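You operate a simulated robot arm through the tools that you are given. There is no shell and no other tool. Be economical: measure what you need, move in short steps, check, and stop when the job is done.

The job below is to be done with a simulated two-armed robot. You get a single attempt, and the scene is never put back.

Task
Pack the blue picnic plate and both picnic bowls in the slatted crate, then carry it to the dining table.
Fine: bowls on the plate, the blue one nested in the cream one; carry with both hands; leave the other plate.

Only the result counts: the job must be done as asked and must still hold three seconds after the hand-in. Knocking over, shifting, dropping, spilling or breaking anything else fails it.

Robot
Two 7-joint arms with two-finger parallel grippers on one trunk, on a base that drives. Base frame: it is fixed to the floor where the robot stands at the start and does not move with it; the origin is under the middle of the robot, x ahead of it, y to its left, z up. Units: mm, degrees, N and s.
The left shoulder is at the start at [50, 177, 1179], the right one opposite. With the tool pointing down near the work surface each hand reaches from about 100 to 680 mm from the robot's upright axis, wherever it stands, measured 20 degrees to its own side. Places, roughly: crate [500, -700, 800]; dining table [0, -4000, 800]. Payload 3.43 kg a hand.
The TCP of each hand is the grasp point between the finger pads, 34 mm short of the fingertips. In the tool frame z runs along the fingers and y along their closing line. The gripper opens to 128 mm. The fingers are 24 mm wide and 12 mm thick; the gripper's body (48 by 130 mm) begins 96 mm behind the TCP.
Orientation is told as [roll, pitch, yaw] about the base's x, y, z axes, in that order, counted from this pose: with the fingers straight down and closing along the base's y, the tool's x points along the base's -x, its y along +y and its z along -z.

Tools
- The arms move only by the tool apply_moves. It takes "left_deltas", "right_deltas" or both (then of equal length, played together; a hand with none holds still); each is a list of rows, each an object (a shift or turn left out is 0, a gripper value left out holds the last) with "rotation": the turn, a rotation vector about the tool's x, y, z in rad, a list of three; "travel": the shift along the tool's x, y, z in m, a list of three; "jaw": the closure, from 0 (fully open) to 1 (shut). In form: [{"rotation": [wx, wy, wz], "travel": [dx, dy, dz], "jaw": jaw}, ...]. A call has 1 to 12 rows; each row is the pose to reach, as a shift and turn from the pose commanded when the call began, along the tool's axes at that moment. Each row takes 0.2 s and may step no farther than 50 mm and 8.6 degrees from the row before; otherwise, or with a gripper value out of range, the whole call is refused. Where a pose cannot be reached the arm comes as near as it can. A force on the tool above 40 N (or 10 N above the force at the start of the call, whichever is more), or a blocked arm, ends the call early, and 0.2 s more pass. The fingers move at their own pace (about 108 mm/s each) and stop on an object; they squeeze with about 31 N. The grip force told is the motor's: it shows also when the fingers shut on nothing. Time passes only in rows, and 0.2 s behind the last, so rows that repeat a pose let the fingers close. The reply holds the time, the measured pose of the TCP, the force on the tool along the base axes, the opening and the grip force, in the units named above and with some noise, with the torque about the TCP (base axes, N m) and any sound that the robot's microphone picked up.
- Cameras (640 x 400 px; columns grow to the right, rows downward): "scene" is now at [144.8, -32.1, 1326.4]; the picture's right is [-0.38, -0.93, 0.00], its down [-0.65, 0.27, -0.71] and it looks along [0.66, -0.27, -0.71] (base axes); focal length 263 px, centre (320, 200). "left" rides on the left gripper at [76, 11, -160] in its tool frame; the picture's right is [-0.15, 0.99, 0.00], its down [-0.88, -0.13, -0.46] and it looks along [-0.45, -0.07, 0.89] (tool axes); focal length 234 px, centre (320, 200). "right" rides on the right gripper at [76, -11, -160] in its tool frame; the picture's right is [0.15, 0.99, 0.00], its down [-0.88, 0.13, -0.46] and it looks along [-0.45, 0.07, 0.89] (tool axes); focal length 234 px, centre (320, 200). There is no depth. A picture from a camera that has moved, and an enlarged one, comes with that camera's place and axes in the base frame and with its lens.
- get_image(camera): a new picture of that camera. The clock stands still meanwhile.
- slide_trunk(by): slides the trunk up (or, below 0, down) by that many mm; the arms and the scene camera ride with it, the base frame stays. It gives what a move gives, with no picture.
- drive_base(legs): drives the robot by 1 to 6 legs, each [ahead, turn to the left] in mm and degrees, along the robot's own axes; the way and the turn of a leg run together, so that a leg with both is an arc; at most 1500 mm and 180 degrees a leg. The arms and the cameras ride along, it lands a little off, and it stops where it bumps. It gives what a move gives.
- aim_head(pan, tilt): turns the head with the scene camera to pan (to the left, within 80 degrees either way) and tilt (down, from -29 to 69), counted from straight ahead of the robot. It gives what a move gives.
- zoom(camera, box): a new picture of the part [left, top, right, bottom] of that camera's present view, enlarged. The clock stands still meanwhile.
- finish_job(): hands the job in; it is judged then, once.

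Work in short steps. Places have to be worked out from the pictures, the camera data and where the tool is seen: move nearer, look again, correct. Check each grasp and each placing, and mend what went wrong. You have 120 turns and 108 pictures in all, those below and enlarged ones among them. Open the grippers and draw the arms clear of the work before you hand the job in, unless the task says otherwise; then end with one line.

The tools are called after ">>>" as a command line: name --argument value ..., lists and objects as JSON in quotes. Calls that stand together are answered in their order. apply_moves: Moves the arms, as the interface text tells. Its arguments: {"type":"object","properties":{"left_deltas":{"type":"array","items":{"type":"object","properties":{"rotation":{"type":"array","items":{"type":"number"}},"travel":{"type":"array","items":{"type":"number"}},"jaw":{"type":"number"}}}},"right_deltas":{"type":"array","items":{"type":"object","properties":{"rotation":{"type":"array","items":{"type":"number"}},"travel":{"type":"array","items":{"type":"number"}},"jaw":{"type":"number"}}}}},"required":[]} The other tools are called the same way: slide_trunk (by) slides the trunk up or down; drive_base (legs) drives the base; aim_head (pan, tilt) turns the head that bears the scene camera; get_image (camera) takes a picture; zoom (camera, box) takes an enlarged picture of a part of a camera's view; finish_job () hands the job in.

At the start:

```text
t: 0.0
left_ee_pos: [439.2, 24.8, 1102.4]
left_tcp_rot: [0.0, 0.0, 0.0]
left_ft_force: [0.0, 0.1, -0.7]
left_moment: [-0.03, -0.02, -0.03]
left_finger_gap: 128.0
left_grasp_force: 0.1
right_ee_pos: [322.9, -392.3, 1094.6]
right_tcp_rot: [0.0, 0.0, -0.1]
right_ft_force: [-0.2, 0.1, 0.2]
right_moment: [-0.01, -0.04, 0.04]
right_finger_gap: 128.1
right_grasp_force: 0.1
trunk travel left (down, up): [-350.0, 51.0]
robot x, y, heading: [-2.2, -3.9, -0.1]
head pan, tilt: [-22.3, 44.9]
```

scene: 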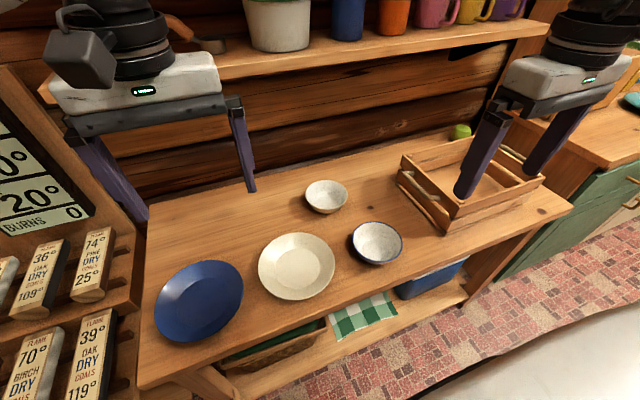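
right: 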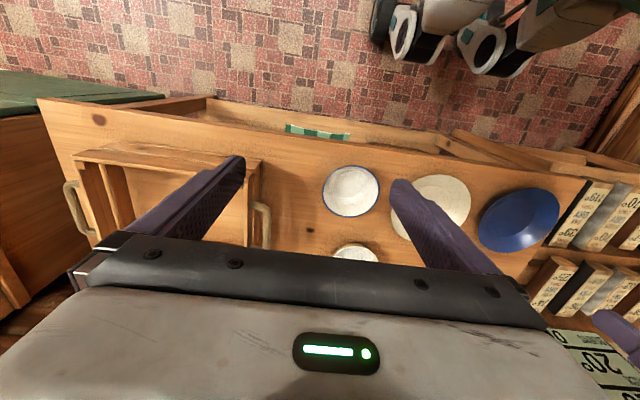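
left: 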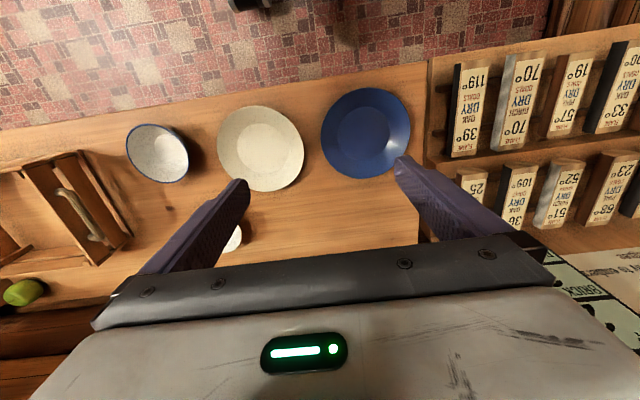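

I'll start by zooming in on the crate and the bowls to judge size and shape.

>>> zoom --camera "scene" --box '[380, 100, 580, 260]'

>>> zoom --camera "scene" --box '[140, 160, 420, 350]'

```text
2.50 times, centred on (480, 180) of scene
camera zoom: at [144.8, -32.1, 1326.4], right [-0.38, -0.93, 0.0], down [-0.65, 0.27, -0.71], along [0.66, -0.27, -0.71], focal length 657 px, centre (-80, 250)
```

zoom: 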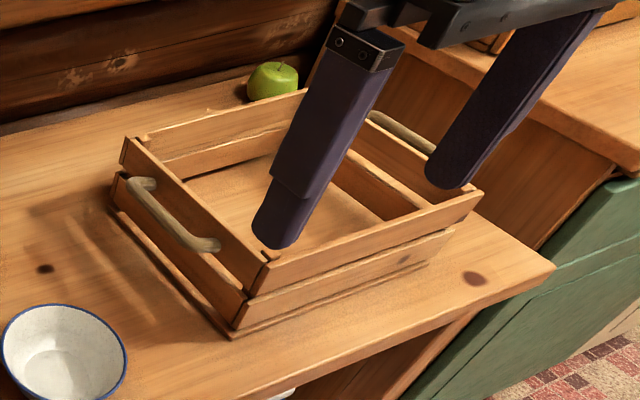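

```text
2.11 times, centred on (280, 255) of scene
camera zoom: at [144.8, -32.1, 1326.4], right [-0.38, -0.93, 0.0], down [-0.65, 0.27, -0.71], along [0.66, -0.27, -0.71], focal length 553 px, centre (404, 84)
```

zoom: 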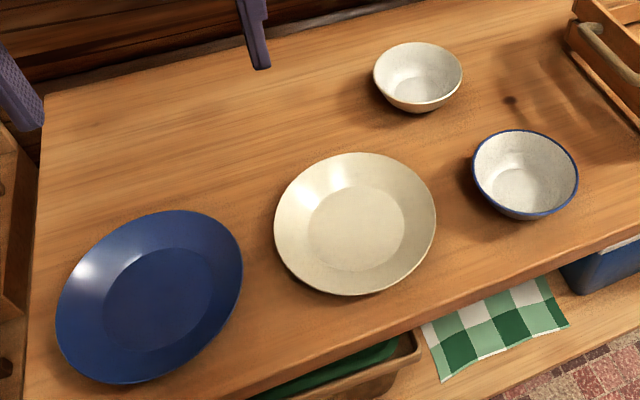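

The crate spans about x 430–640, y −820 to −500 and is about 110 tall. The blue plate is near [482,119]. I'll tilt the head down to see how close the base is to the table, and take a close look at the plate.

>>> aim_head --pan 0 --tilt 69

>>> get_image --camera "scene"

>>> zoom --camera "left" --box '[110, 70, 430, 270]'

```text
t: 0.9
left_ee_pos: [440.3, 24.8, 1103.1]
left_tcp_rot: [0.0, 0.0, 0.0]
left_ft_force: [-0.6, 0.7, 0.2]
left_moment: [0.0, -0.01, 0.0]
left_finger_gap: 127.9
left_grasp_force: 0.0
right_ee_pos: [322.4, -393.8, 1093.2]
right_tcp_rot: [0.1, 0.0, -0.1]
right_ft_force: [-0.6, -0.6, -0.4]
right_moment: [-0.01, -0.01, 0.0]
right_finger_gap: 128.0
right_grasp_force: 0.1
trunk travel left (down, up): [-350.0, 51.0]
robot x, y, heading: [1.8, -0.6, -0.0]
head pan, tilt: [0.0, 68.8]
```

```text
102 pictures are left
camera scene: at [125.4, -1.3, 1297.5], right [0.0, -1.0, 0.0], down [-0.93, 0.0, -0.36], along [0.36, 0.0, -0.93], focal length 263 px, centre (320, 200)
```

scene: 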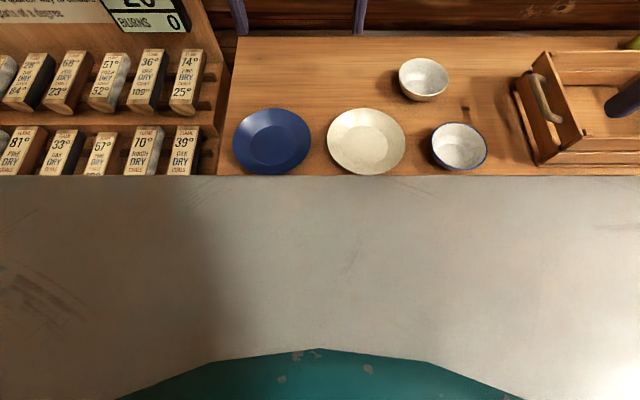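

```text
2.00 times, centred on (270, 170) of left
camera zoom: at [363.6, 35.0, 1261.9], right [0.15, 0.99, 0.0], down [0.88, -0.13, 0.46], along [0.45, -0.07, -0.89], focal length 468 px, centre (420, 260)
```

zoom: 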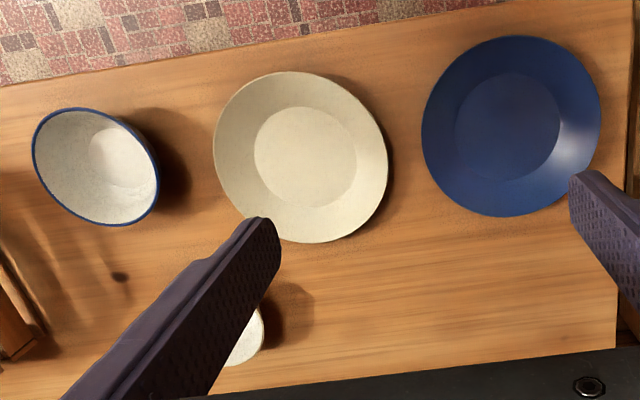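

Geometry so far: plate centre about [482,113], diameter about 186; cream plate [482,−111]; blue-rimmed bowl [443,−308]; cream bowl [638,−256]. The plate has a sloped rim, so I'll pinch it from its right side with the right hand tilted. First I'll move the left arm away and bring the right hand over, tilting as it goes.

>>> apply_moves --left_deltas '[{"travel": [0.02, 0.035, 0]}, {"travel": [0.04, 0.07, 0]}, {"travel": [0.06, 0.105, 0]}, {"travel": [0.08, 0.14, 0]}, {"travel": [0.1, 0.175, 0]}, {"travel": [0.12, 0.21, 0]}, {"travel": [0.14, 0.245, 0]}, {"travel": [0.15, 0.28, 0]}, {"travel": [0.15, 0.28, 0]}]' --right_deltas '[{"travel": [0, 0, 0]}, {"travel": [-0.02, 0.04, 0.01], "rotation": [-0.06, 0, 0]}, {"travel": [-0.04, 0.08, 0.02], "rotation": [-0.13, 0, 0]}, {"travel": [-0.06, 0.12, 0.04], "rotation": [-0.2, 0, 0]}, {"travel": [-0.08, 0.16, 0.06], "rotation": [-0.27, 0, 0]}, {"travel": [-0.1, 0.2, 0.08], "rotation": [-0.34, 0, 0]}, {"travel": [-0.12, 0.24, 0.1], "rotation": [-0.4, 0, 0]}, {"travel": [-0.14, 0.28, 0.12], "rotation": [-0.46, 0, 0]}, {"travel": [-0.16, 0.32, 0.14], "rotation": [-0.5236, 0, 0]}]'

>>> get_image --camera "right"

>>> get_image --camera "scene"

```text
t: 2.9
left_ee_pos: [290.3, 304.5, 1103.6]
left_tcp_rot: [-0.1, 0.0, 0.1]
left_ft_force: [0.5, -0.2, -0.7]
left_moment: [0.01, 0.02, 0.01]
left_finger_gap: 127.8
left_grasp_force: 0.1
right_ee_pos: [482.8, -73.7, 953.6]
right_tcp_rot: [30.2, 0.1, -0.1]
right_ft_force: [-0.8, -0.2, 0.0]
right_moment: [0.0, 0.03, 0.01]
right_finger_gap: 128.1
right_grasp_force: 0.0
trunk travel left (down, up): [-350.0, 51.0]
robot x, y, heading: [-3.0, -2.6, -0.2]
head pan, tilt: [0.0, 68.8]
```

```text
100 pictures are left
camera right: at [405.7, -162.5, 1085.1], right [-0.14, 0.86, 0.5], down [0.88, -0.12, 0.46], along [0.45, 0.5, -0.74], focal length 234 px, centre (320, 200)
```

right: 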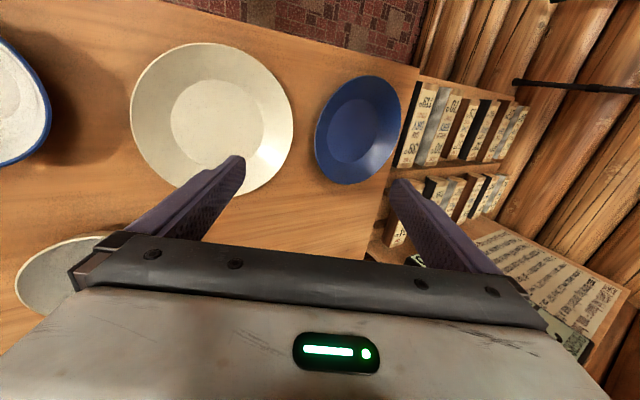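

```text
99 pictures are left
camera scene: at [126.4, -1.4, 1297.3], right [0.0, -1.0, 0.0], down [-0.93, 0.0, -0.36], along [0.36, 0.0, -0.93], focal length 263 px, centre (320, 200)
```

scene: 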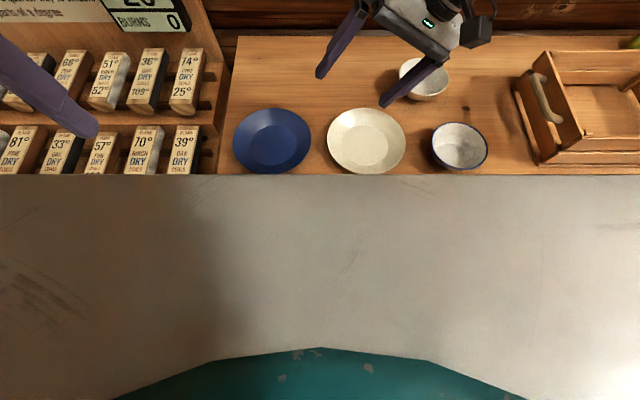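

I'll zoom on the blue plate from this oblique angle to judge its rim height and slope.

>>> zoom --camera "right" --box '[290, 60, 418, 200]'

```text
2.86 times, centred on (354, 130) of right
camera zoom: at [405.7, -162.5, 1085.1], right [-0.14, 0.86, 0.5], down [0.88, -0.12, 0.46], along [0.45, 0.5, -0.74], focal length 669 px, centre (223, 400)
```

zoom: 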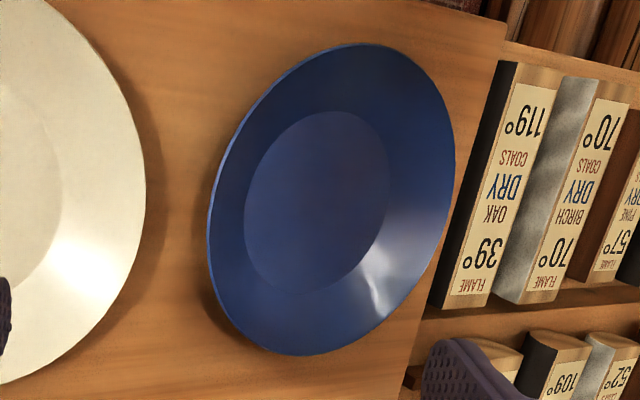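

Triangulating gives plate centre about (480,107), rim height about z 771 and slope about 27°. I'll go to a pre-grasp 60 mm short at roll 40 with the jaw partly closed, then check the picture.

>>> apply_moves --right_deltas '[{"travel": [0.001, -0.008, 0.04], "rotation": [-0.06, 0, 0], "jaw": 0.844}, {"travel": [0.002, -0.016, 0.08], "rotation": [-0.12, 0, 0], "jaw": 0.844}, {"travel": [0.003, -0.023, 0.12], "rotation": [-0.1745, 0, 0], "jaw": 0.844}, {"travel": [0.003, -0.023, 0.12], "rotation": [-0.1745, 0, 0], "jaw": 0.844}, {"travel": [0.003, -0.023, 0.12], "rotation": [-0.1745, 0, 0], "jaw": 0.844}]'

>>> get_image --camera "right"

>>> zoom --camera "scene" --box '[220, 80, 420, 205]'

```text
t: 4.1
left_ee_pos: [290.3, 305.4, 1104.3]
left_tcp_rot: [0.0, -0.1, 0.0]
left_ft_force: [0.1, -0.5, 0.0]
left_moment: [0.01, -0.01, 0.01]
left_finger_gap: 128.3
left_grasp_force: 0.1
right_ee_pos: [444.3, -72.8, 894.4]
right_tcp_rot: [39.9, 0.0, -0.2]
right_ft_force: [0.2, -0.4, 0.5]
right_moment: [0.01, 0.01, -0.01]
right_finger_gap: 20.0
right_grasp_force: 0.1
right hand out of reach, approached as far as the arm can: row 1, 2, 3, 4, 5
trunk travel left (down, up): [-350.0, 51.0]
robot x, y, heading: [2.1, -0.0, -0.1]
head pan, tilt: [0.0, 68.8]
```

```text
97 pictures are left
camera right: at [366.9, -182.8, 1008.3], right [-0.14, 0.76, 0.63], down [0.88, -0.19, 0.43], along [0.45, 0.62, -0.64], focal length 234 px, centre (320, 200)
```

right: 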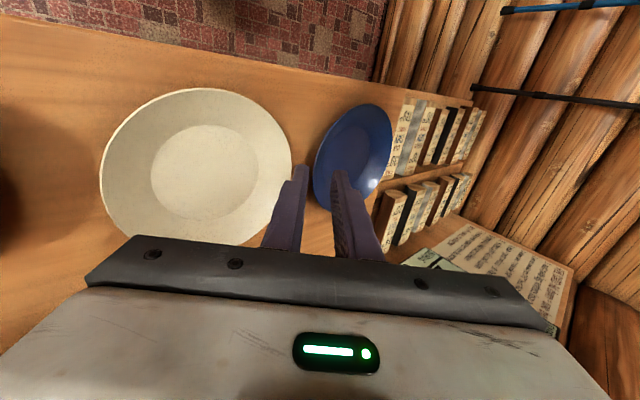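

```text
3.20 times, centred on (320, 142) of scene
camera zoom: at [125.4, -1.2, 1297.4], right [0.0, -1.0, 0.0], down [-0.93, 0.0, -0.36], along [0.36, 0.0, -0.93], focal length 840 px, centre (320, 384)
```

zoom: 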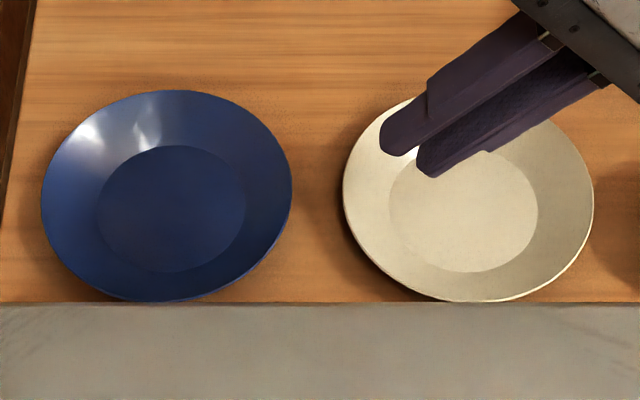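

The right arm can't reach that far with the tilt from this trunk height. I'll raise both hands and lower the trunk by the same amount to gain reach.

>>> apply_moves --left_deltas '[{"travel": [0, 0, -0.05]}, {"travel": [0, 0, -0.1]}, {"travel": [0, 0, -0.15]}, {"travel": [0, 0, -0.18]}]' --right_deltas '[{"travel": [0, 0.032, -0.038]}, {"travel": [0, 0.064, -0.076]}, {"travel": [0, 0.096, -0.115]}, {"travel": [0, 0.116, -0.138]}]'

>>> slide_trunk --by -180

```text
refused: row 3 steps farther than a row can; nothing moved
```

```text
t: 5.3
left_ee_pos: [288.8, 303.7, 991.6]
left_tcp_rot: [0.0, 0.0, -0.1]
left_ft_force: [-0.3, 0.3, -0.3]
left_moment: [0.02, 0.0, -0.03]
left_finger_gap: 128.1
left_grasp_force: 0.1
right_ee_pos: [447.8, -69.3, 792.3]
right_tcp_rot: [40.7, -0.9, -0.3]
right_ft_force: [-4.7, -3.7, 24.4]
right_moment: [0.18, 0.05, 0.04]
right_finger_gap: 9.8
right_grasp_force: 0.1
trunk travel left (down, up): [-238.0, 164.0]
robot x, y, heading: [0.7, 0.7, 0.1]
head pan, tilt: [0.0, 68.8]
stopped: the force on the tool passed its limit (the readings are from after the stop); the commanded pose is now the measured one
```

The first call was refused, so the trunk slid with the hand still low and it touched down near the cream plate. I'll lift straight up now and then check that plate.

>>> apply_moves --left_deltas '[{"travel": [0, 0, -0.04]}, {"travel": [0, 0, -0.08]}, {"travel": [0, 0, -0.12]}, {"travel": [0, 0, -0.12]}]' --right_deltas '[{"travel": [0, 0.0257, -0.0306]}, {"travel": [0, 0.0514, -0.0613]}, {"travel": [0, 0.0771, -0.0919]}, {"travel": [0, 0.1028, -0.1226]}]'

>>> zoom --camera "scene" --box '[220, 80, 420, 205]'

>>> get_image --camera "scene"

```text
t: 6.3
left_ee_pos: [291.4, 304.9, 1110.7]
left_tcp_rot: [0.0, 0.1, 0.0]
left_ft_force: [-0.2, 0.0, 0.2]
left_moment: [0.01, 0.0, -0.01]
left_finger_gap: 128.1
left_grasp_force: 0.1
right_ee_pos: [446.1, -71.7, 948.3]
right_tcp_rot: [40.3, -0.5, -0.2]
right_ft_force: [0.4, -0.5, 0.6]
right_moment: [-0.03, -0.01, 0.0]
right_finger_gap: 19.9
right_grasp_force: 0.0
trunk travel left (down, up): [-238.0, 164.0]
robot x, y, heading: [1.4, -2.2, 0.2]
head pan, tilt: [0.0, 68.8]
```

```text
3.20 times, centred on (320, 142) of scene
camera zoom: at [125.3, -1.2, 1184.9], right [0.0, -1.0, 0.0], down [-0.93, 0.0, -0.36], along [0.36, 0.0, -0.93], focal length 840 px, centre (320, 384)
```

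zoom: 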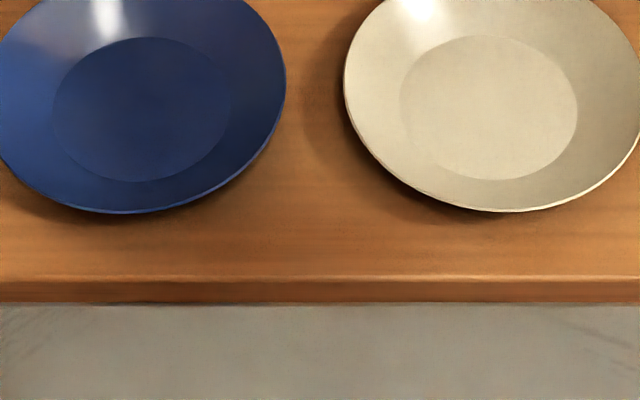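

```text
94 pictures are left
camera scene: at [125.3, -1.2, 1184.9], right [0.0, -1.0, 0.0], down [-0.93, 0.0, -0.36], along [0.36, 0.0, -0.93], focal length 263 px, centre (320, 200)
```

scene: 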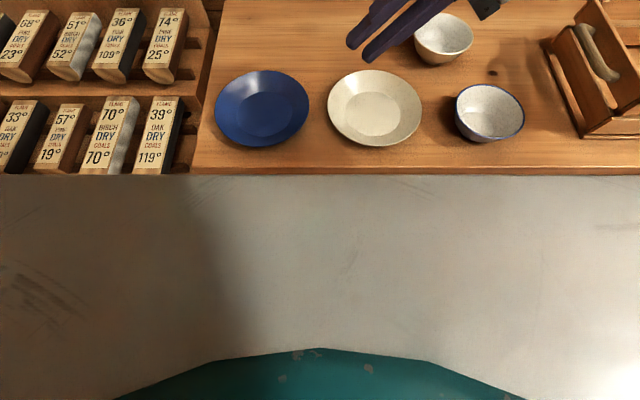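

The cream plate still sits at (486,−110), so it hasn't moved. From now on I'll move and slide in separate calls. Next is the pre-grasp again with the lower trunk.

>>> apply_moves --right_deltas '[{"travel": [-0.012, -0.013, 0.037]}, {"travel": [-0.024, -0.026, 0.074]}, {"travel": [-0.035, -0.0387, 0.11]}, {"travel": [-0.035, -0.0387, 0.11]}]'

>>> get_image --camera "right"

>>> zoom --camera "scene" --box '[200, 40, 440, 190]'

```text
t: 7.3
left_ee_pos: [290.3, 304.4, 1110.6]
left_tcp_rot: [-0.1, 0.0, 0.0]
left_ft_force: [-0.3, -0.1, 0.1]
left_moment: [0.02, -0.02, -0.01]
left_finger_gap: 127.8
left_grasp_force: 0.1
right_ee_pos: [473.6, -38.1, 846.0]
right_tcp_rot: [40.3, -0.6, -0.3]
right_ft_force: [0.0, 1.1, -0.4]
right_moment: [0.02, -0.02, 0.02]
right_finger_gap: 19.8
right_grasp_force: 0.0
right hand out of reach, approached as far as the arm can: row 3, 4
trunk travel left (down, up): [-238.0, 164.0]
robot x, y, heading: [-2.9, 1.4, 0.0]
head pan, tilt: [0.0, 68.8]
```

```text
93 pictures are left
camera right: at [395.6, -149.3, 958.7], right [-0.15, 0.75, 0.64], down [0.88, -0.2, 0.44], along [0.46, 0.63, -0.63], focal length 234 px, centre (320, 200)
```

right: 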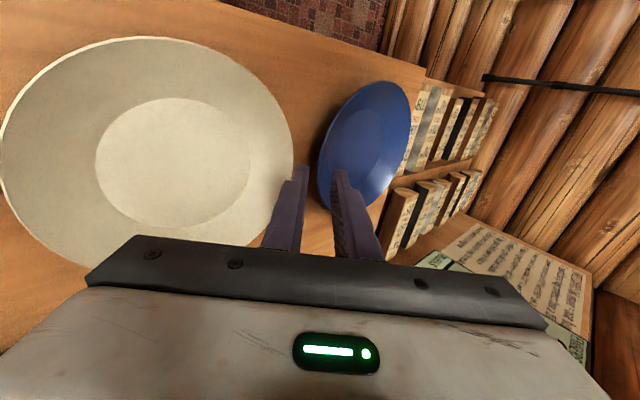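

```text
2.67 times, centred on (320, 115) of scene
camera zoom: at [125.5, -1.3, 1184.9], right [0.0, -1.0, 0.0], down [-0.93, 0.0, -0.36], along [0.36, 0.0, -0.93], focal length 700 px, centre (320, 427)
```

zoom: 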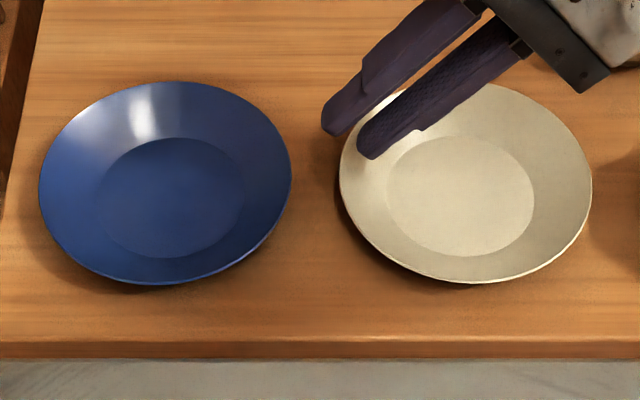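

Only about 10 mm short. I'll raise the hand 100 mm, then lower the trunk 100 mm in a separate call.

>>> apply_moves --right_deltas '[{"travel": [0, 0.0257, -0.0306]}, {"travel": [0, 0.0514, -0.0613]}, {"travel": [0, 0.0643, -0.0766]}]'

```text
t: 8.1
left_ee_pos: [291.6, 304.1, 1110.4]
left_tcp_rot: [0.1, 0.0, 0.1]
left_ft_force: [-0.1, 0.9, -0.5]
left_moment: [-0.03, -0.01, -0.02]
left_finger_gap: 128.0
left_grasp_force: 0.1
right_ee_pos: [471.2, -39.1, 946.5]
right_tcp_rot: [40.5, -0.5, -0.2]
right_ft_force: [0.3, -0.5, 0.7]
right_moment: [-0.03, 0.01, -0.04]
right_finger_gap: 19.9
right_grasp_force: 0.0
trunk travel left (down, up): [-238.0, 164.0]
robot x, y, heading: [3.5, -0.3, 0.1]
head pan, tilt: [0.0, 68.8]
```

Hand is up at 946, so I'll slide the trunk down 100.

>>> slide_trunk --by -100

```text
t: 9.4
left_ee_pos: [290.7, 304.3, 1010.0]
left_tcp_rot: [0.1, 0.0, 0.0]
left_ft_force: [0.2, 0.1, 1.1]
left_moment: [0.0, 0.03, 0.04]
left_finger_gap: 128.1
left_grasp_force: 0.0
right_ee_pos: [473.4, -38.7, 846.0]
right_tcp_rot: [40.4, -0.6, -0.2]
right_ft_force: [-0.5, -0.3, 0.2]
right_moment: [0.01, 0.0, 0.01]
right_finger_gap: 20.1
right_grasp_force: 0.1
trunk travel left (down, up): [-138.0, 264.0]
robot x, y, heading: [-1.7, 3.6, -0.3]
head pan, tilt: [0.0, 68.8]
```

Now I'll move to 30 mm short of the grasp and look.

>>> apply_moves --right_deltas '[{"travel": [-0.004, 0.001, 0.02]}, {"travel": [-0.0075, 0.0018, 0.0407]}, {"travel": [-0.0075, 0.0018, 0.0407]}]'

>>> zoom --camera "right" --box '[220, 60, 440, 280]'

>>> aim_head --pan 0 --tilt 50

>>> get_image --camera "scene"

```text
t: 10.2
left_ee_pos: [290.3, 306.0, 1010.8]
left_tcp_rot: [0.0, 0.1, 0.1]
left_ft_force: [-0.1, 0.4, -0.3]
left_moment: [-0.03, -0.01, 0.0]
left_finger_gap: 127.8
left_grasp_force: 0.1
right_ee_pos: [479.9, -13.0, 816.4]
right_tcp_rot: [40.4, -0.7, -0.2]
right_ft_force: [-0.5, -0.7, -0.2]
right_moment: [0.05, 0.01, 0.02]
right_finger_gap: 20.1
right_grasp_force: 0.0
trunk travel left (down, up): [-138.0, 264.0]
robot x, y, heading: [-1.5, 6.4, -0.1]
head pan, tilt: [0.0, 68.8]
```

```text
1.82 times, centred on (330, 170) of right
camera zoom: at [401.4, -122.8, 928.1], right [-0.15, 0.75, 0.64], down [0.88, -0.2, 0.44], along [0.46, 0.63, -0.63], focal length 426 px, centre (302, 254)
```

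zoom: 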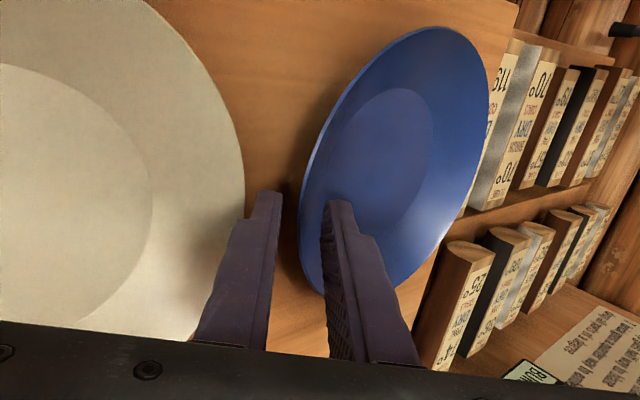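

```text
t: 11.1
left_ee_pos: [291.2, 304.4, 1010.1]
left_tcp_rot: [0.0, 0.0, 0.0]
left_ft_force: [-0.1, -0.1, 0.2]
left_moment: [0.0, 0.01, -0.02]
left_finger_gap: 127.9
left_grasp_force: 0.2
right_ee_pos: [480.1, -12.4, 815.2]
right_tcp_rot: [40.4, -0.6, -0.1]
right_ft_force: [0.9, -0.5, 0.3]
right_moment: [0.03, -0.01, 0.01]
right_finger_gap: 19.9
right_grasp_force: 0.1
trunk travel left (down, up): [-138.0, 264.0]
robot x, y, heading: [-0.4, -1.6, 0.2]
head pan, tilt: [0.0, 50.0]
```

```text
90 pictures are left
camera scene: at [146.5, -1.4, 1106.9], right [0.0, -1.0, 0.0], down [-0.77, 0.0, -0.64], along [0.64, 0.0, -0.77], focal length 263 px, centre (320, 200)
```

scene: 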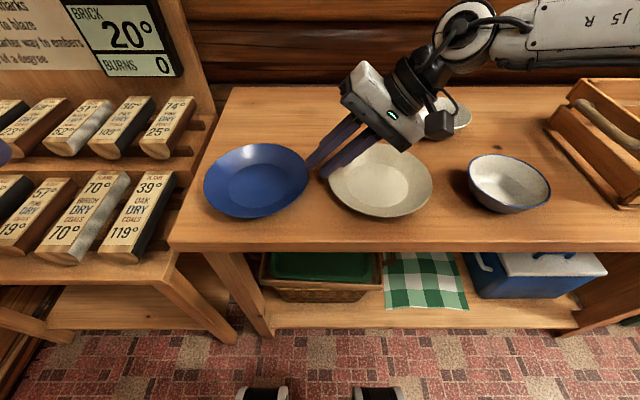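

The lip lies between the fingers. I'll zoom in on the side profile with the scene camera before advancing.

>>> zoom --camera "scene" --box '[190, 110, 350, 230]'

```text
3.33 times, centred on (270, 170) of scene
camera zoom: at [146.5, -1.4, 1106.9], right [0.0, -1.0, 0.0], down [-0.77, 0.0, -0.64], along [0.64, 0.0, -0.77], focal length 875 px, centre (487, 300)
```

zoom: 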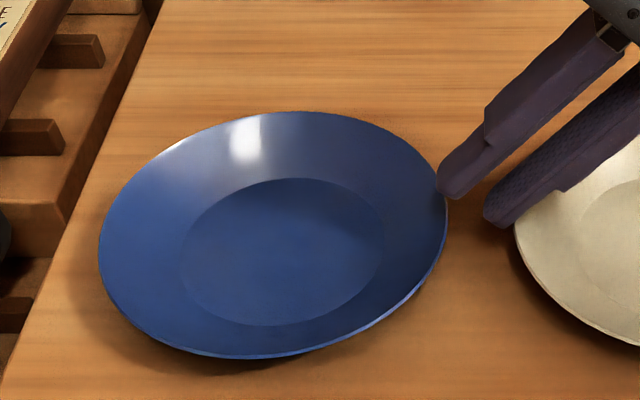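

The lip is at y≈20. I'll advance about 31 mm along the fingers, then close.

>>> apply_moves --right_deltas '[{"travel": [0, 0.0015, 0.016]}, {"travel": [0, 0.0025, 0.031]}, {"travel": [0, 0.0025, 0.031]}]'

>>> zoom --camera "scene" --box '[230, 110, 390, 230]'

>>> zoom --camera "right" --box '[220, 60, 440, 280]'

```text
t: 11.9
left_ee_pos: [290.1, 304.5, 1011.0]
left_tcp_rot: [-0.1, 0.0, -0.1]
left_ft_force: [-0.7, -0.8, 0.3]
left_moment: [-0.01, -0.01, -0.02]
left_finger_gap: 128.0
left_grasp_force: 0.0
right_ee_pos: [467.8, -7.0, 800.5]
right_tcp_rot: [40.4, -0.7, -0.2]
right_ft_force: [0.3, 0.0, -0.3]
right_moment: [0.05, -0.01, 0.03]
right_finger_gap: 19.9
right_grasp_force: 0.1
right hand out of reach, approached as far as the arm can: row 1, 2, 3
trunk travel left (down, up): [-138.0, 264.0]
robot x, y, heading: [1.9, 2.3, -0.1]
head pan, tilt: [0.0, 50.0]
```

```text
3.33 times, centred on (310, 170) of scene
camera zoom: at [146.5, -1.4, 1106.9], right [0.0, -1.0, 0.0], down [-0.77, 0.0, -0.64], along [0.64, 0.0, -0.77], focal length 875 px, centre (353, 300)
```

zoom: 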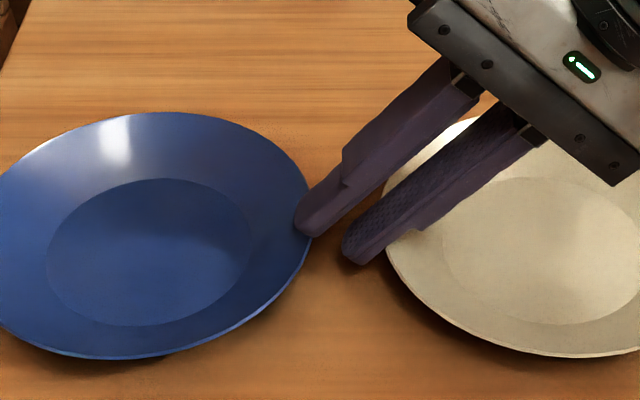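

```text
1.82 times, centred on (330, 170) of right
camera zoom: at [389.7, -118.6, 913.1], right [-0.15, 0.75, 0.64], down [0.88, -0.2, 0.44], along [0.46, 0.63, -0.63], focal length 426 px, centre (302, 254)
```

zoom: 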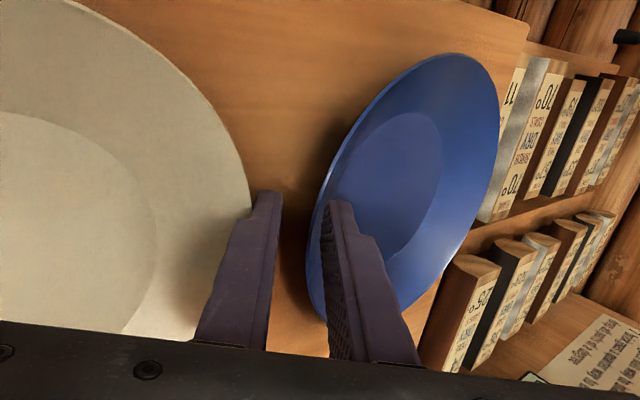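

Still short of reach, so the base needs to be nearer. The wheels' front is at about x 220 and the table edge at about 360, so I can move up 80 mm. First I'll draw the hand back and up.

>>> apply_moves --right_deltas '[{"travel": [0.0, 0, -0.04]}, {"travel": [0.03, 0.01, -0.07]}, {"travel": [0.07, 0.02, -0.09]}]'

```text
t: 12.7
left_ee_pos: [290.6, 304.4, 1009.2]
left_tcp_rot: [0.0, 0.0, 0.0]
left_ft_force: [-0.7, -0.4, 0.2]
left_moment: [-0.02, 0.02, 0.01]
left_finger_gap: 128.0
left_grasp_force: 0.1
right_ee_pos: [395.9, -49.1, 885.6]
right_tcp_rot: [40.4, -0.6, -0.2]
right_ft_force: [1.1, 1.0, 1.0]
right_moment: [0.02, 0.01, -0.02]
right_finger_gap: 19.9
right_grasp_force: 0.0
trunk travel left (down, up): [-138.0, 264.0]
robot x, y, heading: [-0.3, 1.9, 0.1]
head pan, tilt: [0.0, 50.0]
```

Hand is clear at (396,−49,886). Driving 80 mm ahead.

>>> drive_base --legs '[[80, 0]]'

```text
t: 13.7
left_ee_pos: [372.6, 304.4, 1010.5]
left_tcp_rot: [0.0, 0.1, 0.0]
left_ft_force: [0.7, 0.3, -0.3]
left_moment: [-0.02, -0.01, 0.03]
left_finger_gap: 128.0
left_grasp_force: 0.0
right_ee_pos: [476.8, -49.3, 884.7]
right_tcp_rot: [40.4, -0.6, -0.2]
right_ft_force: [0.7, -0.5, 0.1]
right_moment: [-0.01, -0.04, 0.04]
right_finger_gap: 20.1
right_grasp_force: 0.1
trunk travel left (down, up): [-138.0, 264.0]
robot x, y, heading: [78.1, 5.0, -0.1]
head pan, tilt: [0.0, 50.0]
```

Now in to the grasp, in one path through the 30 mm standoff.

>>> apply_moves --right_deltas '[{"travel": [-0.002, -0.008, 0.038]}, {"travel": [-0.004, -0.016, 0.077]}, {"travel": [-0.004, -0.015, 0.093]}, {"travel": [-0.004, -0.0135, 0.108]}, {"travel": [-0.004, -0.0135, 0.108]}]'

>>> zoom --camera "scene" --box '[230, 110, 390, 260]'

>>> zoom --camera "right" --box '[220, 60, 440, 280]'

```text
t: 14.9
left_ee_pos: [371.5, 304.2, 1010.8]
left_tcp_rot: [0.0, 0.0, 0.0]
left_ft_force: [0.1, 0.5, 0.6]
left_moment: [0.0, 0.02, -0.02]
left_finger_gap: 127.9
left_grasp_force: 0.0
right_ee_pos: [483.0, 11.3, 793.8]
right_tcp_rot: [40.4, -0.6, -0.1]
right_ft_force: [1.2, -0.7, -0.6]
right_moment: [0.0, 0.02, -0.01]
right_finger_gap: 19.9
right_grasp_force: 0.0
trunk travel left (down, up): [-138.0, 264.0]
robot x, y, heading: [79.3, -2.2, -0.1]
head pan, tilt: [0.0, 50.0]
```

```text
2.67 times, centred on (310, 185) of scene
camera zoom: at [226.2, -1.4, 1106.9], right [0.0, -1.0, 0.0], down [-0.77, 0.0, -0.64], along [0.64, 0.0, -0.77], focal length 700 px, centre (347, 240)
```

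zoom: 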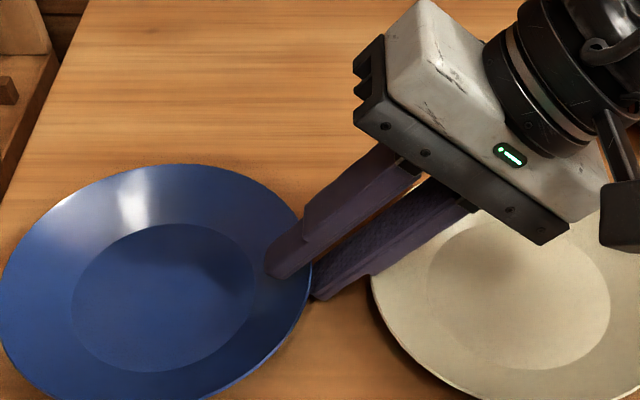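

```text
1.82 times, centred on (330, 170) of right
camera zoom: at [403.5, -100.4, 905.8], right [-0.15, 0.75, 0.64], down [0.88, -0.2, 0.44], along [0.46, 0.63, -0.63], focal length 426 px, centre (302, 254)
```

zoom: 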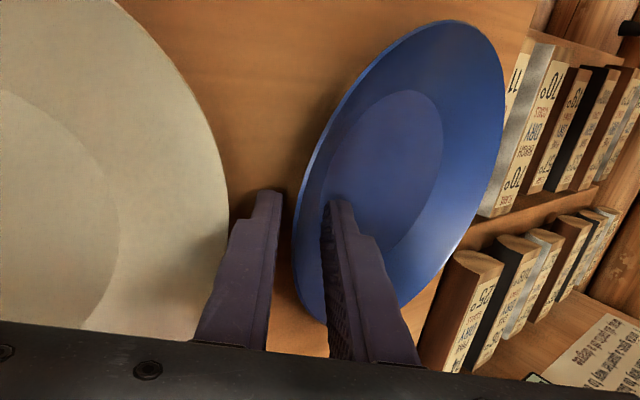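

The lip is between the pads, lower finger just under it. Closing.

>>> apply_moves --right_deltas '[{"jaw": 0.95}, {"jaw": 1.0}, {"jaw": 1.0}, {"jaw": 1.0}]'

>>> zoom --camera "scene" --box '[230, 110, 390, 260]'

```text
t: 15.9
left_ee_pos: [371.4, 304.9, 1009.5]
left_tcp_rot: [0.1, 0.0, 0.0]
left_ft_force: [-0.3, 0.9, -0.1]
left_moment: [-0.01, 0.04, -0.02]
left_finger_gap: 127.7
left_grasp_force: 0.0
right_ee_pos: [481.5, 11.8, 795.2]
right_tcp_rot: [40.4, -0.7, -0.1]
right_ft_force: [-1.9, 3.4, 6.5]
right_moment: [0.68, -0.32, 0.3]
right_finger_gap: 9.7
right_grasp_force: 31.1
trunk travel left (down, up): [-138.0, 264.0]
robot x, y, heading: [79.8, 2.0, 0.1]
head pan, tilt: [0.0, 50.0]
```

```text
2.67 times, centred on (310, 185) of scene
camera zoom: at [225.7, -1.3, 1107.0], right [0.0, -1.0, 0.0], down [-0.77, 0.0, -0.64], along [0.64, 0.0, -0.77], focal length 700 px, centre (347, 240)
```

zoom: 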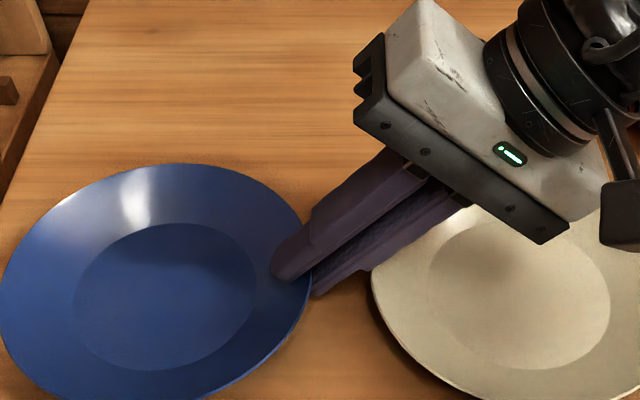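

Gripped with a 9.7 mm gap, since the rim sits at an angle to the pads. I'll lift slowly by 40 mm and check.

>>> apply_moves --right_deltas '[{"travel": [0, 0.0065, -0.0076], "jaw": 1.0}, {"travel": [0, 0.013, -0.0152], "jaw": 1.0}, {"travel": [0, 0.0195, -0.0229], "jaw": 1.0}, {"travel": [0, 0.026, -0.0305], "jaw": 1.0}, {"travel": [0, 0.026, -0.0305], "jaw": 1.0}]'

>>> zoom --camera "scene" --box '[190, 80, 390, 260]'

```text
t: 17.1
left_ee_pos: [371.0, 304.3, 1010.2]
left_tcp_rot: [0.0, 0.1, 0.0]
left_ft_force: [0.3, -0.3, 0.2]
left_moment: [0.02, 0.0, 0.0]
left_finger_gap: 128.1
left_grasp_force: 0.0
right_ee_pos: [482.0, 10.3, 832.1]
right_tcp_rot: [40.3, -0.5, -0.2]
right_ft_force: [0.3, -0.3, -2.0]
right_moment: [-0.11, -0.04, -0.02]
right_finger_gap: 5.9
right_grasp_force: 30.7
trunk travel left (down, up): [-138.0, 264.0]
robot x, y, heading: [80.3, -3.3, 0.1]
head pan, tilt: [0.0, 50.0]
```

```text
2.22 times, centred on (290, 170) of scene
camera zoom: at [226.3, -1.4, 1106.9], right [0.0, -1.0, 0.0], down [-0.77, 0.0, -0.64], along [0.64, 0.0, -0.77], focal length 584 px, centre (387, 267)
```

zoom: 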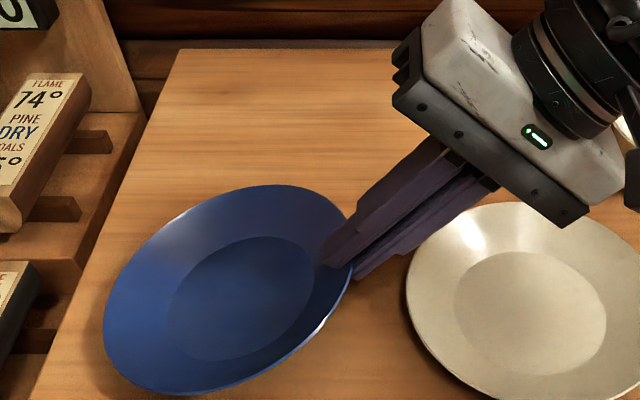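

The plate is tilting up with the grip as expected. Lifting another 150 mm.

>>> apply_moves --right_deltas '[{"travel": [0, 0.013, -0.0152], "jaw": 1.0}, {"travel": [0, 0.026, -0.0305], "jaw": 1.0}, {"travel": [0, 0.042, -0.0495], "jaw": 1.0}, {"travel": [0, 0.058, -0.0685], "jaw": 1.0}, {"travel": [0, 0.078, -0.0915], "jaw": 1.0}, {"travel": [0, 0.097, -0.1143], "jaw": 1.0}, {"travel": [0, 0.097, -0.1143], "jaw": 1.0}]'

>>> get_image --camera "scene"

>>> get_image --camera "right"

```text
t: 18.7
left_ee_pos: [370.2, 303.9, 1010.4]
left_tcp_rot: [0.0, -0.1, -0.1]
left_ft_force: [-0.3, 0.8, -0.2]
left_moment: [0.02, 0.01, 0.0]
left_finger_gap: 127.9
left_grasp_force: 0.1
right_ee_pos: [481.2, 10.7, 983.2]
right_tcp_rot: [40.4, -0.6, -0.2]
right_ft_force: [-1.6, 0.4, -2.1]
right_moment: [-0.14, 0.03, -0.01]
right_finger_gap: 6.1
right_grasp_force: 31.1
trunk travel left (down, up): [-138.0, 264.0]
robot x, y, heading: [82.6, 0.5, 0.1]
head pan, tilt: [0.0, 50.0]
```

```text
82 pictures are left
camera scene: at [226.2, -1.4, 1106.9], right [0.0, -1.0, 0.0], down [-0.77, 0.0, -0.64], along [0.64, 0.0, -0.77], focal length 263 px, centre (320, 200)
```

scene: 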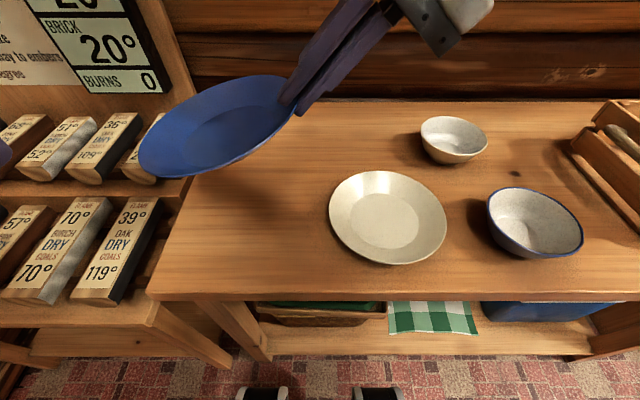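

```text
81 pictures are left
camera right: at [402.6, -99.2, 1095.8], right [-0.15, 0.75, 0.64], down [0.88, -0.2, 0.44], along [0.46, 0.63, -0.63], focal length 234 px, centre (320, 200)
```

right: 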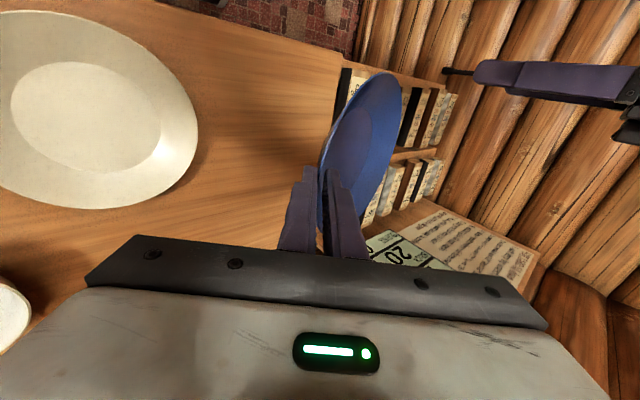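

The plate is held firmly, tilted about 25°. I'll pull it in and a bit higher, then back off, turn, drive 470 mm to the right, turn back and approach again.

>>> apply_moves --right_deltas '[{"travel": [0.03, 0.012, -0.014], "jaw": 1.0}, {"travel": [0.06, 0.026, -0.03], "jaw": 1.0}, {"travel": [0.09, 0.04, -0.047], "jaw": 1.0}, {"travel": [0.09, 0.04, -0.047], "jaw": 1.0}]'

>>> drive_base --legs '[[-110, 0], [0, -45], [0, -45], [470, 0]]'

>>> get_image --camera "scene"

```text
t: 19.7
left_ee_pos: [369.2, 303.8, 1010.3]
left_tcp_rot: [0.0, 0.0, 0.0]
left_ft_force: [-0.5, 0.5, 0.1]
left_moment: [0.06, -0.02, 0.0]
left_finger_gap: 128.2
left_grasp_force: 0.1
right_ee_pos: [389.0, 9.9, 1045.6]
right_tcp_rot: [40.4, -0.4, -0.1]
right_ft_force: [0.2, -0.9, -2.1]
right_moment: [-0.14, -0.03, -0.02]
right_finger_gap: 5.7
right_grasp_force: 31.2
trunk travel left (down, up): [-138.0, 264.0]
robot x, y, heading: [78.9, -0.1, 0.3]
head pan, tilt: [0.0, 50.0]
```

```text
t: 27.4
left_ee_pos: [270.3, -756.8, 1010.8]
left_tcp_rot: [0.1, 0.0, -90.2]
left_ft_force: [0.0, 0.5, 0.2]
left_moment: [0.01, -0.01, -0.01]
left_finger_gap: 127.8
left_grasp_force: 0.0
right_ee_pos: [-24.1, -774.1, 1044.6]
right_tcp_rot: [40.4, -0.6, -90.5]
right_ft_force: [0.2, -0.5, -2.0]
right_moment: [-0.01, 0.14, 0.02]
right_finger_gap: 6.1
right_grasp_force: 31.5
trunk travel left (down, up): [-138.0, 264.0]
robot x, y, heading: [-33.0, -465.6, -90.2]
head pan, tilt: [0.0, 50.0]
```

```text
80 pictures are left
camera scene: at [-34.3, -612.9, 1106.9], right [-1.0, 0.01, 0.0], down [0.0, 0.77, -0.64], along [0.0, -0.64, -0.77], focal length 263 px, centre (320, 200)
```

scene: 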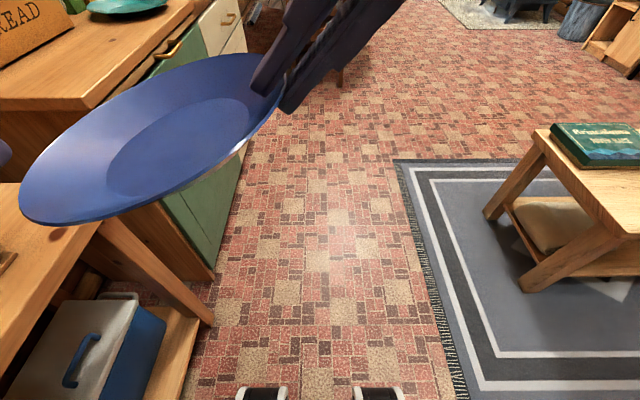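

Turning back to face the table and moving up again.

>>> drive_base --legs '[[0, 45], [0, 45], [100, 0]]'

>>> aim_head --pan -25 --tilt 55

>>> get_image --camera "scene"

```text
t: 32.7
left_ee_pos: [362.3, -161.6, 1010.9]
left_tcp_rot: [0.0, 0.0, -0.3]
left_ft_force: [-0.1, 0.4, -0.9]
left_moment: [0.01, -0.02, -0.03]
left_finger_gap: 128.0
left_grasp_force: 0.1
right_ee_pos: [374.7, -457.2, 1044.4]
right_tcp_rot: [40.3, -0.6, -0.5]
right_ft_force: [-0.7, -0.2, -1.3]
right_moment: [-0.13, 0.01, -0.01]
right_finger_gap: 6.0
right_grasp_force: 31.0
trunk travel left (down, up): [-138.0, 264.0]
robot x, y, heading: [70.7, -467.5, -0.3]
head pan, tilt: [0.0, 50.0]
```

```text
t: 33.6
left_ee_pos: [360.2, -162.6, 1010.1]
left_tcp_rot: [0.0, 0.0, -0.3]
left_ft_force: [-0.6, 0.1, -0.1]
left_moment: [-0.01, 0.0, -0.01]
left_finger_gap: 128.3
left_grasp_force: 0.1
right_ee_pos: [375.8, -456.2, 1044.2]
right_tcp_rot: [40.3, -0.7, -0.5]
right_ft_force: [0.3, -0.4, -1.8]
right_moment: [0.11, -0.1, 0.09]
right_finger_gap: 6.2
right_grasp_force: 30.3
trunk travel left (down, up): [-138.0, 264.0]
robot x, y, heading: [70.4, -464.9, -0.3]
head pan, tilt: [-25.0, 55.0]
```

```text
79 pictures are left
camera scene: at [202.9, -497.6, 1100.6], right [-0.43, -0.9, 0.0], down [-0.74, 0.35, -0.58], along [0.52, -0.25, -0.82], focal length 263 px, centre (320, 200)
```

scene: 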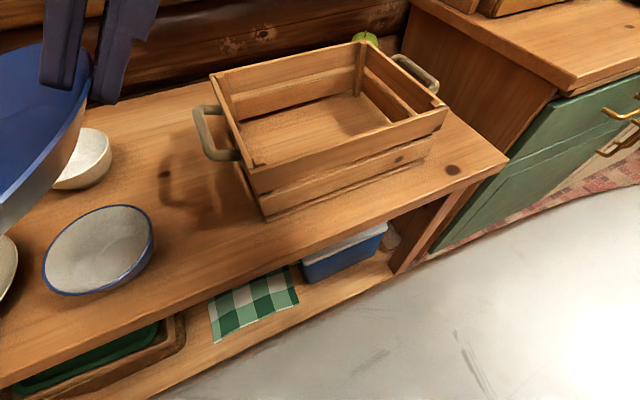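

Clear view of the crate. Zooming in to measure its inside.

>>> zoom --camera "scene" --box '[180, 30, 460, 230]'

```text
2.00 times, centred on (320, 130) of scene
camera zoom: at [202.9, -497.6, 1100.6], right [-0.43, -0.9, 0.0], down [-0.74, 0.35, -0.58], along [0.52, -0.25, -0.82], focal length 525 px, centre (320, 340)
```

zoom: 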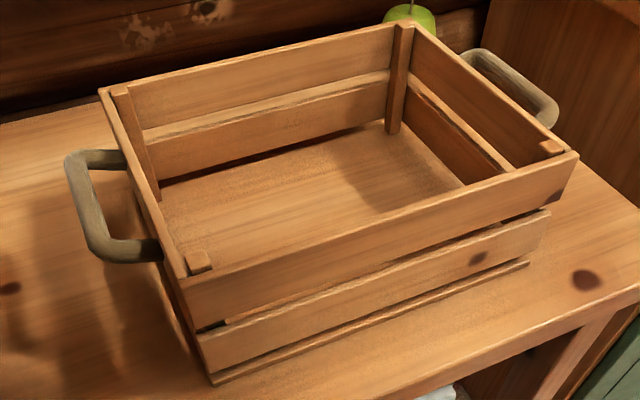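

Crate: outer x 425–655, y −813 to −512, top z≈862; inner floor about z 770. I'll bring the plate over it so that it ends up near the left end, with hand room on the right.

>>> apply_moves --right_deltas '[{"travel": [-0.024, -0.027, -0.023], "jaw": 1.0}, {"travel": [-0.047, -0.054, -0.046], "jaw": 1.0}, {"travel": [-0.071, -0.081, -0.069], "jaw": 1.0}, {"travel": [-0.094, -0.108, -0.091], "jaw": 1.0}, {"travel": [-0.118, -0.135, -0.114], "jaw": 1.0}, {"travel": [-0.142, -0.162, -0.137], "jaw": 1.0}, {"travel": [-0.165, -0.189, -0.16], "jaw": 1.0}, {"travel": [-0.165, -0.189, -0.16], "jaw": 1.0}]'

>>> get_image --camera "scene"

>>> get_image --camera "right"

```text
t: 35.4
left_ee_pos: [360.7, -162.4, 1010.8]
left_tcp_rot: [0.0, 0.0, -0.2]
left_ft_force: [0.0, -0.3, -0.5]
left_moment: [0.01, 0.02, -0.02]
left_finger_gap: 128.0
left_grasp_force: 0.0
right_ee_pos: [536.8, -708.1, 1044.3]
right_tcp_rot: [40.4, -0.7, -0.6]
right_ft_force: [0.2, 0.1, -1.1]
right_moment: [-0.17, -0.02, -0.01]
right_finger_gap: 6.2
right_grasp_force: 30.8
trunk travel left (down, up): [-138.0, 264.0]
robot x, y, heading: [70.2, -464.6, -0.2]
head pan, tilt: [-25.0, 55.0]
```

```text
77 pictures are left
camera scene: at [202.7, -497.7, 1100.4], right [-0.43, -0.9, 0.0], down [-0.74, 0.35, -0.57], along [0.52, -0.25, -0.82], focal length 263 px, centre (320, 200)
```

scene: 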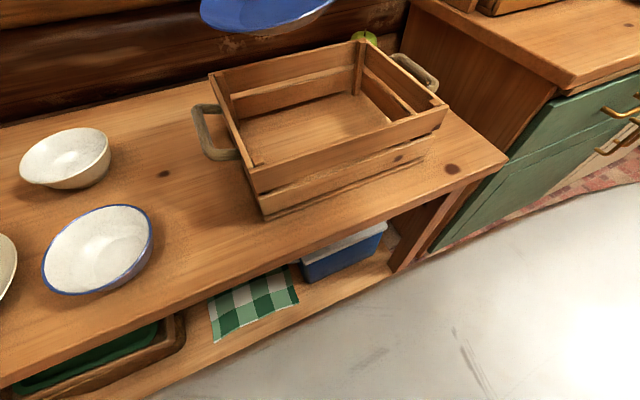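

```text
76 pictures are left
camera right: at [459.1, -817.8, 1157.9], right [-0.15, 0.76, 0.64], down [0.87, -0.2, 0.44], along [0.46, 0.62, -0.63], focal length 234 px, centre (320, 200)
```

right: 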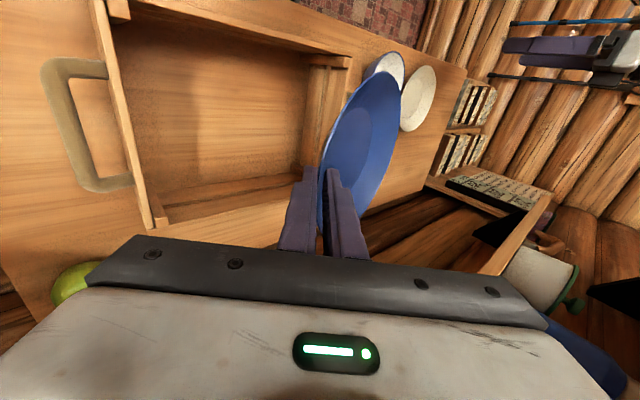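

Good alignment. I'll lower to z≈940 and look from a flatter angle.

>>> apply_moves --right_deltas '[{"travel": [-0.001, -0.022, 0.027], "jaw": 1.0}, {"travel": [-0.002, -0.043, 0.054], "jaw": 1.0}, {"travel": [-0.003, -0.065, 0.081], "jaw": 1.0}, {"travel": [-0.003, -0.065, 0.081], "jaw": 1.0}]'

>>> aim_head --pan -30 --tilt 38

>>> get_image --camera "scene"

```text
t: 36.4
left_ee_pos: [360.0, -161.9, 1011.4]
left_tcp_rot: [-0.1, 0.0, -0.2]
left_ft_force: [0.7, 0.0, -0.3]
left_moment: [0.01, 0.02, 0.0]
left_finger_gap: 128.1
left_grasp_force: 0.2
right_ee_pos: [541.0, -702.2, 942.8]
right_tcp_rot: [40.3, -0.6, -0.5]
right_ft_force: [0.5, 0.1, -1.3]
right_moment: [-0.14, -0.02, 0.0]
right_finger_gap: 6.2
right_grasp_force: 30.8
trunk travel left (down, up): [-138.0, 264.0]
robot x, y, heading: [70.2, -466.4, -0.6]
head pan, tilt: [-25.0, 55.0]
```

```text
t: 37.2
left_ee_pos: [360.8, -162.1, 1010.5]
left_tcp_rot: [0.0, 0.0, -0.4]
left_ft_force: [0.6, -0.4, 0.2]
left_moment: [-0.01, 0.01, -0.03]
left_finger_gap: 127.9
left_grasp_force: 0.0
right_ee_pos: [541.0, -703.9, 944.2]
right_tcp_rot: [40.4, -0.6, -0.6]
right_ft_force: [0.3, 0.3, -0.7]
right_moment: [-0.17, -0.03, 0.02]
right_finger_gap: 6.2
right_grasp_force: 31.0
trunk travel left (down, up): [-138.0, 264.0]
robot x, y, heading: [70.1, -463.6, -0.4]
head pan, tilt: [-30.0, 38.0]
```

```text
75 pictures are left
camera scene: at [212.0, -510.5, 1124.0], right [-0.51, -0.86, 0.0], down [-0.53, 0.31, -0.79], along [0.68, -0.4, -0.62], focal length 263 px, centre (320, 200)
```

scene: 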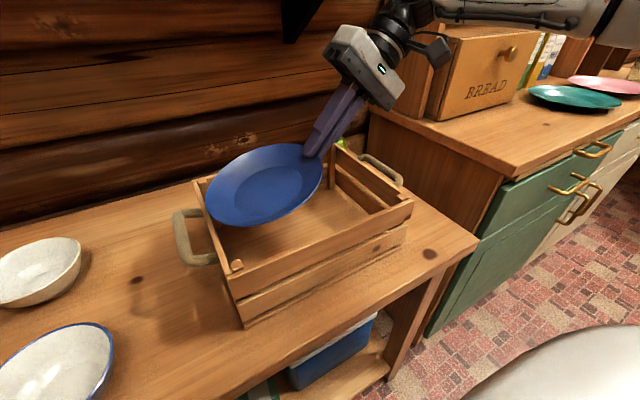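

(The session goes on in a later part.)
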